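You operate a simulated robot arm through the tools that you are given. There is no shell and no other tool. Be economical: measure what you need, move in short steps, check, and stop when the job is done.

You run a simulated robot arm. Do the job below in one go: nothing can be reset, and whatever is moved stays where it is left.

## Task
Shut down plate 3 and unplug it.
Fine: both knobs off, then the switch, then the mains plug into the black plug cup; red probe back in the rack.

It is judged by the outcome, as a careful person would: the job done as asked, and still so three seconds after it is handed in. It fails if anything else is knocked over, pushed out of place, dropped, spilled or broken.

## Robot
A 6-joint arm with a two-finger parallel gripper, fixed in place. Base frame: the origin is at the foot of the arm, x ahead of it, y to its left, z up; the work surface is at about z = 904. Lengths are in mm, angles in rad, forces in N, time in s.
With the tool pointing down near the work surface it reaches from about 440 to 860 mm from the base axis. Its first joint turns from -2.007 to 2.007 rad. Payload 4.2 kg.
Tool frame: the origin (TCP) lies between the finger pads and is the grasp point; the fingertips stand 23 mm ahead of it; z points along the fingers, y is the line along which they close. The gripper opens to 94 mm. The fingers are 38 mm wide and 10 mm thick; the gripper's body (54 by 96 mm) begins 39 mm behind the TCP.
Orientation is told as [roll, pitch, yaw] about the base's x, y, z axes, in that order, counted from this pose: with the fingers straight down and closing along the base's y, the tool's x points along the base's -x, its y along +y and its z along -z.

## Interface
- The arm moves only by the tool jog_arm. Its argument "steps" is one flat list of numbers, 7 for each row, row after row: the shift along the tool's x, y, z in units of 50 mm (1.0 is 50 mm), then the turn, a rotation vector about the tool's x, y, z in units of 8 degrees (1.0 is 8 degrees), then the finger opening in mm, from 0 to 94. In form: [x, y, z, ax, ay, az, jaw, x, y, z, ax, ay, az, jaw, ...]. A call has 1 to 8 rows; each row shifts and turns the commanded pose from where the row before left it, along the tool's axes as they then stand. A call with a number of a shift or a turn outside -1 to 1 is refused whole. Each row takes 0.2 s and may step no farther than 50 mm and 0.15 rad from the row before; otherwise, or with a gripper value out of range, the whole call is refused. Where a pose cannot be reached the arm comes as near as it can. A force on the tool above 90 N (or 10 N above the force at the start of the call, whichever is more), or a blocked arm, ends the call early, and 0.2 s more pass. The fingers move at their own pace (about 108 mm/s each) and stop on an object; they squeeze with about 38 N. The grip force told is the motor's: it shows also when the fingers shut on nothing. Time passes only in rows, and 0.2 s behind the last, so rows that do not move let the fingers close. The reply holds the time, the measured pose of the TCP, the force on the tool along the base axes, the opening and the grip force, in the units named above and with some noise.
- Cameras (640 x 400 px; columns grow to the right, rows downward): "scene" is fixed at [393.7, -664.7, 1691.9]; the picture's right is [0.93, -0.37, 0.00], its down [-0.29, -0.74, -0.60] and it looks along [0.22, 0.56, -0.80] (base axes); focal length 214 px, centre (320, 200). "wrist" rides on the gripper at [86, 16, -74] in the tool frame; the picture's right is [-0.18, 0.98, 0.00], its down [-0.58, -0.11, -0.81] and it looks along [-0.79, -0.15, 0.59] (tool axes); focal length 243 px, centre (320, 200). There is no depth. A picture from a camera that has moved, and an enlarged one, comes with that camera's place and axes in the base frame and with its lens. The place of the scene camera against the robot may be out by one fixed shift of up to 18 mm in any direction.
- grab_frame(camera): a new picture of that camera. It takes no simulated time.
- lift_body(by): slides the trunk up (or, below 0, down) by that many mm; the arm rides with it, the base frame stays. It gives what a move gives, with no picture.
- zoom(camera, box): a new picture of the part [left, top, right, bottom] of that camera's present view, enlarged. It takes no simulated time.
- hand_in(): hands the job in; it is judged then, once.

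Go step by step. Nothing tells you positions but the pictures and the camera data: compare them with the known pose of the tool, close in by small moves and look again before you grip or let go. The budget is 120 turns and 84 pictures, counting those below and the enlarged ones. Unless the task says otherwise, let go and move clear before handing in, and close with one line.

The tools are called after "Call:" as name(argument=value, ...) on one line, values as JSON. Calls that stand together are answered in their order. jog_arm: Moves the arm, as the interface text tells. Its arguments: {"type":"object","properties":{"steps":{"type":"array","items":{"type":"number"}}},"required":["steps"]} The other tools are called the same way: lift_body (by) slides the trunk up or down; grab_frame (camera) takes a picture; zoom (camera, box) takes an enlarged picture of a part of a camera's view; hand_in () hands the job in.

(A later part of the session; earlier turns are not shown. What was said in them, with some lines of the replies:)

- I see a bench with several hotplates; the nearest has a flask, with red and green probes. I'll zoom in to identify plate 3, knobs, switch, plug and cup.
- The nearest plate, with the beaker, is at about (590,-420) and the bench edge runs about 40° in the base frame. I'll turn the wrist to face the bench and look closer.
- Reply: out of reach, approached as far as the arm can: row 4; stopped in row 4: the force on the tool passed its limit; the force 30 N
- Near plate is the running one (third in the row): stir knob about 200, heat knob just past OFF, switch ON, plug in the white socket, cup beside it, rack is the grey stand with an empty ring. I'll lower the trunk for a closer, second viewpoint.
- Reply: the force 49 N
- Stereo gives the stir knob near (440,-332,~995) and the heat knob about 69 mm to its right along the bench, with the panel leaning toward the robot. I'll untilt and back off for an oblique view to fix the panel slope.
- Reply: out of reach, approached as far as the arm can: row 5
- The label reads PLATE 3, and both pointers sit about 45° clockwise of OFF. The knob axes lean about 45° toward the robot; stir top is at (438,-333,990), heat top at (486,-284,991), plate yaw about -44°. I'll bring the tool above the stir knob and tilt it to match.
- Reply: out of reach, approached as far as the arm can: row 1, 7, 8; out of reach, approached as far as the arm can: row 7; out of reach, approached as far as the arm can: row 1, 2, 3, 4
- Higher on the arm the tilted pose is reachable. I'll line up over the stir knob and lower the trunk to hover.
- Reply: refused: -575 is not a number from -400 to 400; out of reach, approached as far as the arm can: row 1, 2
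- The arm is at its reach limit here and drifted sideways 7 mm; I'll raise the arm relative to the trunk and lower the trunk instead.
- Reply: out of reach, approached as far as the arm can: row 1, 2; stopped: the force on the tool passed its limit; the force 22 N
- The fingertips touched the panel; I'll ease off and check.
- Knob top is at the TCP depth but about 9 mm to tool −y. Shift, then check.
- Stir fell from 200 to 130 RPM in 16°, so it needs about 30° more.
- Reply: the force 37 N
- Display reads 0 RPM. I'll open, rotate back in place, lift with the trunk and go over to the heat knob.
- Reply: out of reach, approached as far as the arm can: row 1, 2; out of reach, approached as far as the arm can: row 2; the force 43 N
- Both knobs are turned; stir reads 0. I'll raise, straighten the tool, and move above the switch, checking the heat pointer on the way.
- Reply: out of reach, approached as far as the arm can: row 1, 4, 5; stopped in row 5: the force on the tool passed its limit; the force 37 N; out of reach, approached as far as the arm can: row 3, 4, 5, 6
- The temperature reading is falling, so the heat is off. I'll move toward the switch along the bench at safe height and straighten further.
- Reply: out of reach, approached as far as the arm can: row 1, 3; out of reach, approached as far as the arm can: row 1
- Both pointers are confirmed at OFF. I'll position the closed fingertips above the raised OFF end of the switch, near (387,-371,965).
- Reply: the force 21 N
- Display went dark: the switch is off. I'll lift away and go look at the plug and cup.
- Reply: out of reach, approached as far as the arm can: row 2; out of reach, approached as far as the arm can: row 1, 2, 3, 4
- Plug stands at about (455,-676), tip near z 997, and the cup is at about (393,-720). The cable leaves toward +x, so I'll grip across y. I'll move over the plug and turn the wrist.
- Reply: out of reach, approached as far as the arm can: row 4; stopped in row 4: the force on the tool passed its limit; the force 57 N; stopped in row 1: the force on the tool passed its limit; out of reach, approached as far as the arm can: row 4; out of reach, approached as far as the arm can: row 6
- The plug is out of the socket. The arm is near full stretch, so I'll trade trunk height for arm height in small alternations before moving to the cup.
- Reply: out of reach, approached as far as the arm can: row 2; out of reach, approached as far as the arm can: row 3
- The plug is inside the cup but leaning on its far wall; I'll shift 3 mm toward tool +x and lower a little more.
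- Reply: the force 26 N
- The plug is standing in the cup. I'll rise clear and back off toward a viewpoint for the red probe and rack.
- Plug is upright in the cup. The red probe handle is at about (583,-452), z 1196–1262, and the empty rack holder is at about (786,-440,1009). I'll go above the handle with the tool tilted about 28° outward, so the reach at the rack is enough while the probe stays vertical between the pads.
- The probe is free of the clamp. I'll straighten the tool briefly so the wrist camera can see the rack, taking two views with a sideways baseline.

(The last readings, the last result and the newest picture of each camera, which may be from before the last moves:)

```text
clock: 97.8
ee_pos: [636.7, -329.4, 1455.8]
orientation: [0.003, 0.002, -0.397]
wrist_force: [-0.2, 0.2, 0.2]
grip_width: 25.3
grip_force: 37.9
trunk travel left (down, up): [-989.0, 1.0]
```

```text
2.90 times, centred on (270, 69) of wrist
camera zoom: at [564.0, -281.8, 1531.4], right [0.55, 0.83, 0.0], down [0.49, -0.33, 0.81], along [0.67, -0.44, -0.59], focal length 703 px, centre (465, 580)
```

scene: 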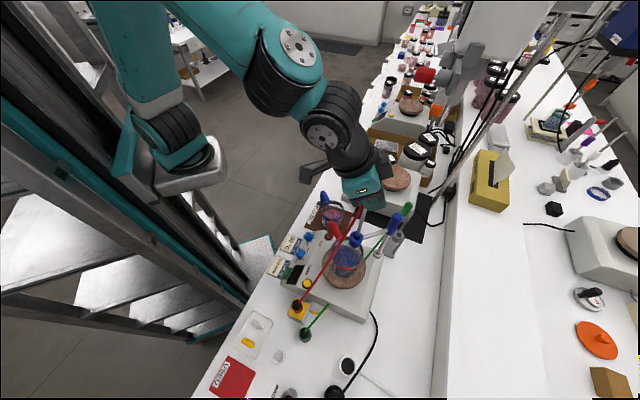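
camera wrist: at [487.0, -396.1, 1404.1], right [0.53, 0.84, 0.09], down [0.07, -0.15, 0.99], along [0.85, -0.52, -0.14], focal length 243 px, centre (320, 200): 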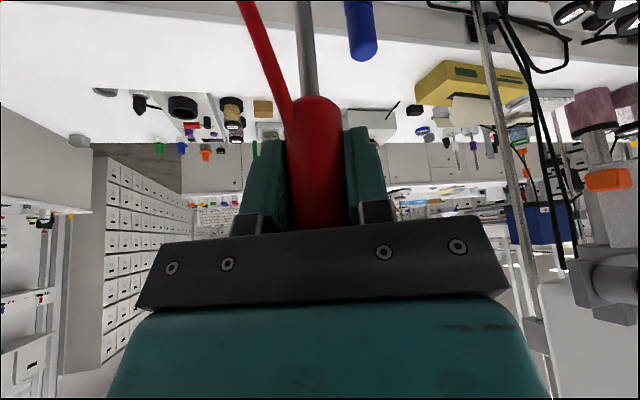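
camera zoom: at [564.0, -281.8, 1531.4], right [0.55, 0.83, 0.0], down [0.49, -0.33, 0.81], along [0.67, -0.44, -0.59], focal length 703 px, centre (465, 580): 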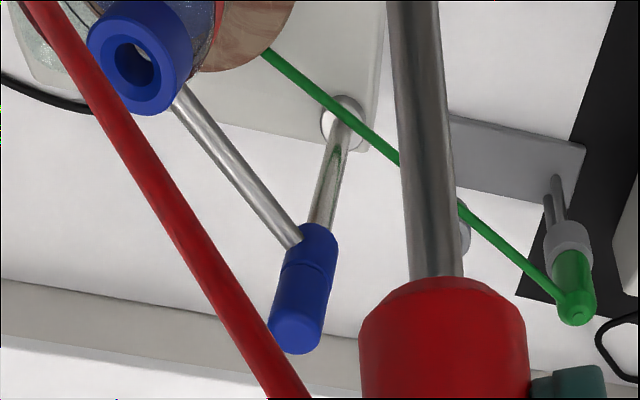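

Ring triangulates to about (767,-434), top z≈1044. I'll retilt so the probe hangs vertical, lower a bit and move over the ring.

Call:
jog_arm(steps=[0, 0, 0, 0, -0.9, 0, 15, 0, 0, 0, 0, -0.9, 0, 15, 0, 0, 0, 0, -0.9, 0, 15, 0, 0, 0, 0, -0.88, 0, 15, 0.48, 0, 0.877, 0, 0, 0, 15, 0.48, 0, 0.877, 0, 0, 0, 15, 0, 0, 0, 0, 0, 0, 15])

Call:
jog_arm(steps=[-0.7, -0.23, 0.385, 0, 0, 0, 15, -0.7, -0.23, 0.385, 0, 0, 0, 15, -0.7, -0.23, 0.385, 0, 0, 0, 15, -0.5, -0.23, 0.28, 0, 0, 0, 15, 0, 0, 0, 0, 0, 0, 15])

```text
clock: 99.4
ee_pos: [636.4, -330.5, 1355.8]
orientation: [0.004, -0.499, -0.401]
wrist_force: [0.0, 0.0, -0.7]
grip_width: 25.8
grip_force: 37.9
trunk travel left (down, up): [-989.0, 1.0]
```

```text
clock: 100.6
ee_pos: [755.4, -431.1, 1353.2]
orientation: [0.002, -0.497, -0.398]
wrist_force: [0.0, -0.1, -0.8]
grip_width: 25.6
grip_force: 38.9
trunk travel left (down, up): [-989.0, 1.0]
```

Call:
jog_arm(steps=[-0.2, 0.03, 0.113, 0, 0, 0, 15, 0, 0, 0, 0, 0, 0, 15])

Call:
lift_body(by=-85)

Call:
zoom(camera="scene", box=[360, 190, 430, 260])

```text
clock: 101.2
ee_pos: [766.2, -432.6, 1354.0]
orientation: [0.003, -0.499, -0.4]
wrist_force: [0.7, -0.4, 0.8]
grip_width: 25.5
grip_force: 38.1
trunk travel left (down, up): [-989.0, 1.0]
```

```text
clock: 102.4
ee_pos: [765.6, -432.5, 1269.1]
orientation: [0.003, -0.499, -0.401]
wrist_force: [-0.2, 0.5, -0.3]
grip_width: 25.7
grip_force: 37.9
trunk travel left (down, up): [-904.0, 86.0]
```

```text
5.71 times, centred on (395, 225) of scene
camera zoom: at [393.7, -664.7, 1691.9], right [0.93, -0.37, 0.0], down [-0.29, -0.74, -0.6], along [0.22, 0.56, -0.8], focal length 1226 px, centre (-109, 57)
```

zoom: 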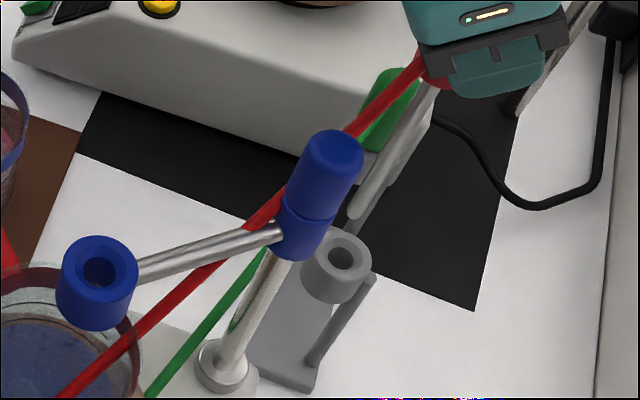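

Call:
jog_arm(steps=[-0.1, -0.02, 0.055, 0, 0, 0, 15, 0, 0, 0, 0, 0, 0, 15])

Call:
lift_body(by=-33)

Call:
zoom(camera="scene", box=[370, 210, 410, 250])

```text
clock: 103.0
ee_pos: [769.6, -434.5, 1268.6]
orientation: [0.003, -0.498, -0.4]
wrist_force: [-0.8, -0.4, -0.5]
grip_width: 25.6
grip_force: 38.1
trunk travel left (down, up): [-904.0, 86.0]
```

```text
clock: 103.8
ee_pos: [772.0, -435.5, 1235.9]
orientation: [0.006, -0.497, -0.4]
wrist_force: [0.2, 0.7, -1.6]
grip_width: 25.5
grip_force: 38.0
trunk travel left (down, up): [-871.0, 119.0]
```

```text
10.00 times, centred on (390, 230) of scene
camera zoom: at [393.7, -664.7, 1691.9], right [0.93, -0.37, 0.0], down [-0.29, -0.74, -0.6], along [0.22, 0.56, -0.8], focal length 2145 px, centre (-380, -100)
```

zoom: 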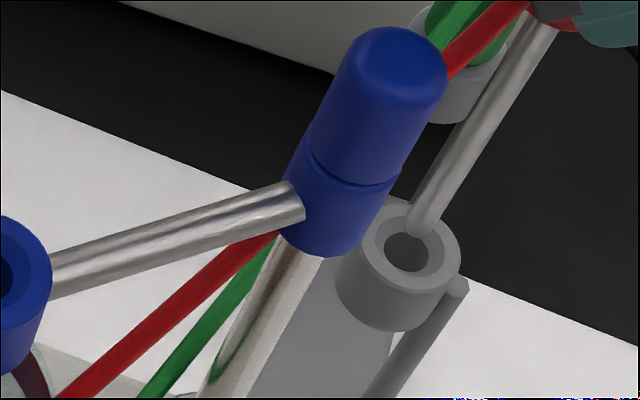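

Call:
jog_arm(steps=[0, -0.035, 0, 0, 0, 0, 15, 0, 0, 0, 0, 0, 0, 15])

Call:
lift_body(by=-12)

Call:
zoom(camera="scene", box=[370, 210, 410, 250])

```text
clock: 104.4
ee_pos: [770.1, -436.5, 1235.9]
orientation: [0.003, -0.498, -0.401]
wrist_force: [-0.1, 0.6, 0.3]
grip_width: 25.7
grip_force: 38.3
trunk travel left (down, up): [-871.0, 119.0]
```

```text
clock: 105.0
ee_pos: [769.5, -436.6, 1222.3]
orientation: [0.004, -0.496, -0.399]
wrist_force: [-0.9, -0.5, -0.5]
grip_width: 25.6
grip_force: 38.3
trunk travel left (down, up): [-859.0, 131.0]
```

```text
10.00 times, centred on (390, 230) of scene
camera zoom: at [393.7, -664.7, 1691.9], right [0.93, -0.37, 0.0], down [-0.29, -0.74, -0.6], along [0.22, 0.56, -0.8], focal length 2145 px, centre (-380, -100)
```

zoom: 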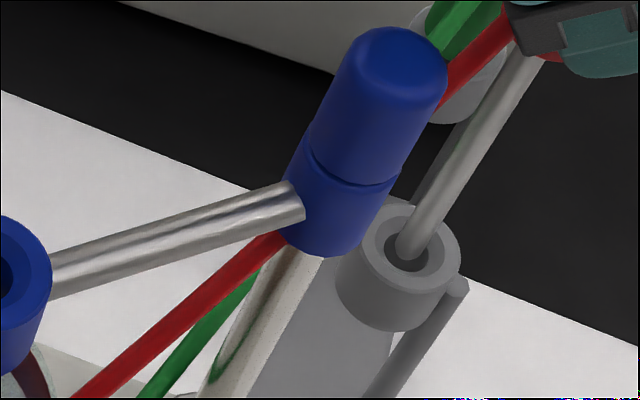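

Call:
lift_body(by=-12)

Call:
zoom(camera="scene", box=[370, 210, 410, 250])

```text
clock: 105.6
ee_pos: [770.8, -436.7, 1211.1]
orientation: [0.003, -0.498, -0.398]
wrist_force: [5.4, -0.4, -1.4]
grip_width: 25.5
grip_force: 37.8
trunk travel left (down, up): [-847.0, 143.0]
```

```text
10.00 times, centred on (390, 230) of scene
camera zoom: at [393.7, -664.7, 1691.9], right [0.93, -0.37, 0.0], down [-0.29, -0.74, -0.6], along [0.22, 0.56, -0.8], focal length 2145 px, centre (-380, -100)
```

zoom: 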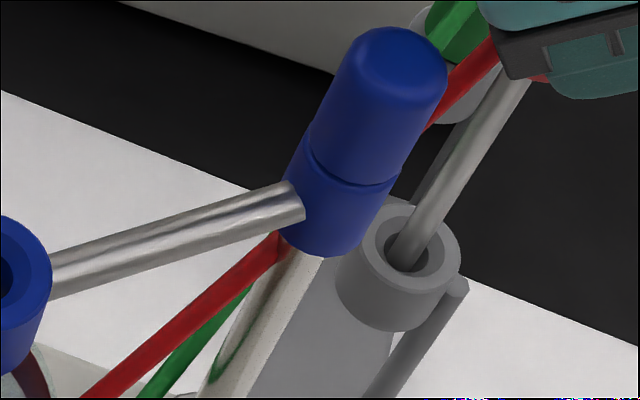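

The rod is entering the hole. I'll centre it by 2 mm and lower in stages while watching the force.

Call:
jog_arm(steps=[-0.035, 0, 0.019, 0, 0, 0, 15, 0, 0, 0, 0, 0, 0, 15])

Call:
lift_body(by=-25)

```text
clock: 106.2
ee_pos: [770.9, -438.6, 1210.7]
orientation: [0.002, -0.497, -0.4]
wrist_force: [0.1, -0.3, -1.0]
grip_width: 25.7
grip_force: 38.4
trunk travel left (down, up): [-847.0, 143.0]
```

```text
clock: 106.9
ee_pos: [772.0, -436.9, 1185.8]
orientation: [0.003, -0.497, -0.4]
wrist_force: [0.1, 0.4, -1.7]
grip_width: 25.4
grip_force: 38.0
trunk travel left (down, up): [-822.0, 168.0]
```

No side force. Continuing down.

Call:
lift_body(by=-35)

Call:
lift_body(by=-30)

```text
clock: 107.7
ee_pos: [775.4, -433.2, 1145.8]
orientation: [0.008, -0.491, -0.394]
wrist_force: [44.9, 13.5, -6.3]
grip_width: 25.6
grip_force: 37.9
trunk travel left (down, up): [-787.0, 203.0]
```

```text
clock: 108.4
ee_pos: [772.7, -437.7, 1119.3]
orientation: [0.007, -0.494, -0.401]
wrist_force: [16.5, 11.5, 4.3]
grip_width: 25.4
grip_force: 37.8
trunk travel left (down, up): [-757.0, 233.0]
```

Call:
jog_arm(steps=[-0.035, 0.03, 0.019, 0, 0, 0, 15, 0, 0, 0, 0, 0, 0, 15])

Call:
zoom(camera="scene", box=[350, 190, 430, 270])

```text
clock: 109.0
ee_pos: [774.5, -437.4, 1119.5]
orientation: [0.002, -0.496, -0.401]
wrist_force: [0.8, 7.7, -2.7]
grip_width: 25.7
grip_force: 37.7
trunk travel left (down, up): [-757.0, 233.0]
```

```text
5.00 times, centred on (390, 230) of scene
camera zoom: at [393.7, -664.7, 1691.9], right [0.93, -0.37, 0.0], down [-0.29, -0.74, -0.6], along [0.22, 0.56, -0.8], focal length 1072 px, centre (-30, 50)
```

zoom: 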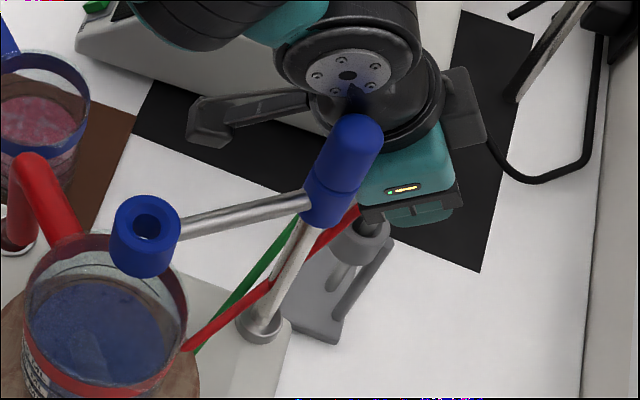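

The rod is through the ring, but the gripper body is close to the clamp pole, which likely caused the side force. I'll swing the wrist away by turning about the vertical probe axis before lowering the rest.

Call:
jog_arm(steps=[0, 0, 0, 0.387, 0, 0.707, 15, 0, 0, 0, 0.387, 0, 0.707, 15, 0, 0, 0, 0.387, 0, 0.707, 15, 0, 0, 0, 0.387, 0, 0.707, 15, 0, 0, 0, 0, 0, 0, 15])

```text
clock: 110.2
ee_pos: [774.7, -437.0, 1122.1]
orientation: [0.002, -0.498, -0.849]
wrist_force: [0.2, 1.1, -0.9]
grip_width: 25.5
grip_force: 38.0
trunk travel left (down, up): [-757.0, 233.0]
```

Forces are gone. Lowering the rest in small stages.

Call:
lift_body(by=-15)

Call:
lift_body(by=-10)

```text
clock: 110.8
ee_pos: [773.9, -436.4, 1105.7]
orientation: [0.003, -0.496, -0.848]
wrist_force: [-0.4, 0.8, -0.9]
grip_width: 25.4
grip_force: 38.8
trunk travel left (down, up): [-742.0, 248.0]
```

```text
clock: 111.4
ee_pos: [775.3, -435.4, 1096.7]
orientation: [0.002, -0.496, -0.848]
wrist_force: [0.1, 0.7, -1.4]
grip_width: 25.5
grip_force: 37.6
trunk travel left (down, up): [-732.0, 258.0]
```

Call:
lift_body(by=-7)

Call:
lift_body(by=-6)

```text
clock: 112.0
ee_pos: [775.6, -436.6, 1089.1]
orientation: [0.001, -0.496, -0.848]
wrist_force: [-0.4, 0.7, -0.4]
grip_width: 25.5
grip_force: 38.0
trunk travel left (down, up): [-725.0, 265.0]
```

```text
clock: 112.5
ee_pos: [774.2, -437.4, 1083.3]
orientation: [0.001, -0.497, -0.848]
wrist_force: [0.7, -0.2, 2.2]
grip_width: 25.8
grip_force: 37.6
trunk travel left (down, up): [-719.0, 271.0]
```

Call:
lift_body(by=-4)

Call:
grab_frame(camera="wrist")

```text
clock: 113.1
ee_pos: [774.7, -436.5, 1084.4]
orientation: [0.006, -0.504, -0.85]
wrist_force: [-2.1, 1.5, 25.1]
grip_width: 25.5
grip_force: 37.6
trunk travel left (down, up): [-715.0, 275.0]
```

```text
1 pictures are left
camera wrist: at [712.6, -342.6, 1108.0], right [0.84, 0.53, 0.09], down [-0.01, -0.16, 0.99], along [0.54, -0.83, -0.14], focal length 243 px, centre (320, 200)
```

wrist: 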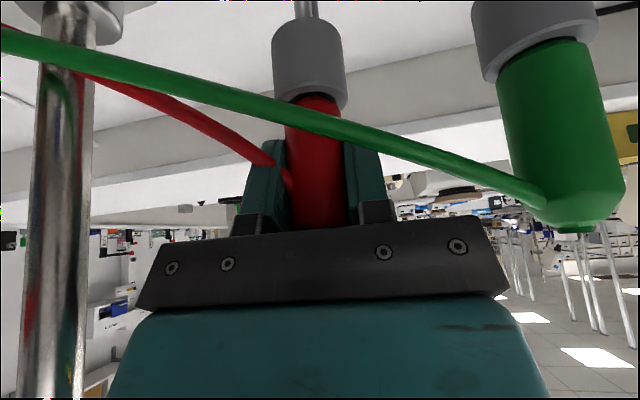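

The handle is seated in the ring with 25 N down force. I'll ease off, open, and rise vertically.

Call:
lift_body(by=3)

Call:
jog_arm(steps=[0, 0, 0, 0, 0, 0, 32, 0, 0, 0, 0, 0, 0, 40, 0, 0, 0, 0, 0, 0, 44])

Call:
lift_body(by=30)

```text
clock: 113.6
ee_pos: [775.1, -437.1, 1084.0]
orientation: [0.004, -0.502, -0.851]
wrist_force: [4.8, -2.8, 21.7]
grip_width: 25.5
grip_force: 37.9
trunk travel left (down, up): [-718.0, 272.0]
```

```text
clock: 114.4
ee_pos: [774.5, -436.8, 1082.6]
orientation: [0.002, -0.496, -0.849]
wrist_force: [-0.1, -0.8, 0.3]
grip_width: 44.0
grip_force: 0.0
trunk travel left (down, up): [-718.0, 272.0]
```

```text
clock: 115.1
ee_pos: [774.5, -436.7, 1112.7]
orientation: [0.001, -0.498, -0.849]
wrist_force: [0.7, -0.1, -0.4]
grip_width: 44.1
grip_force: 0.0
trunk travel left (down, up): [-748.0, 242.0]
```

No drag on the way up. Rising fully clear, then a last look.

Call:
lift_body(by=235)

Call:
jog_arm(steps=[0.6, 0, -0.33, 0, 0, 0, 44, 0.6, 0, -0.33, 0, 0, 0, 44, 0.6, 0, -0.33, 0, 0, 0, 44, 0.6, 0, -0.33, 0, 0, 0, 44])

Call:
grab_frame(camera="scene")

```text
clock: 117.6
ee_pos: [774.6, -438.0, 1348.7]
orientation: [0.001, -0.498, -0.847]
wrist_force: [-0.6, -0.6, -0.7]
grip_width: 44.0
grip_force: 0.0
trunk travel left (down, up): [-983.0, 7.0]
```

```text
clock: 118.6
ee_pos: [684.8, -336.0, 1347.7]
orientation: [0.002, -0.498, -0.848]
wrist_force: [0.1, -0.2, -1.0]
grip_width: 44.0
grip_force: 0.1
trunk travel left (down, up): [-983.0, 7.0]
```

```text
0 pictures are left
```

scene: 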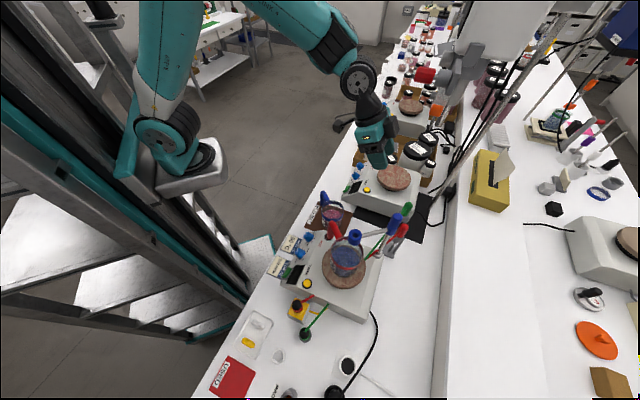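

The red probe stands in the rack beside the green one, the plug is in its cup, the display is dark, and nothing else looks disturbed. Handing in.

Call:
hand_in()

```text
The job is handed in.
```

Plate 3 is shut down and unplugged: both knobs are at OFF, the switch is off, the mains plug is in the black plug cup, and the red probe is back in the rack.
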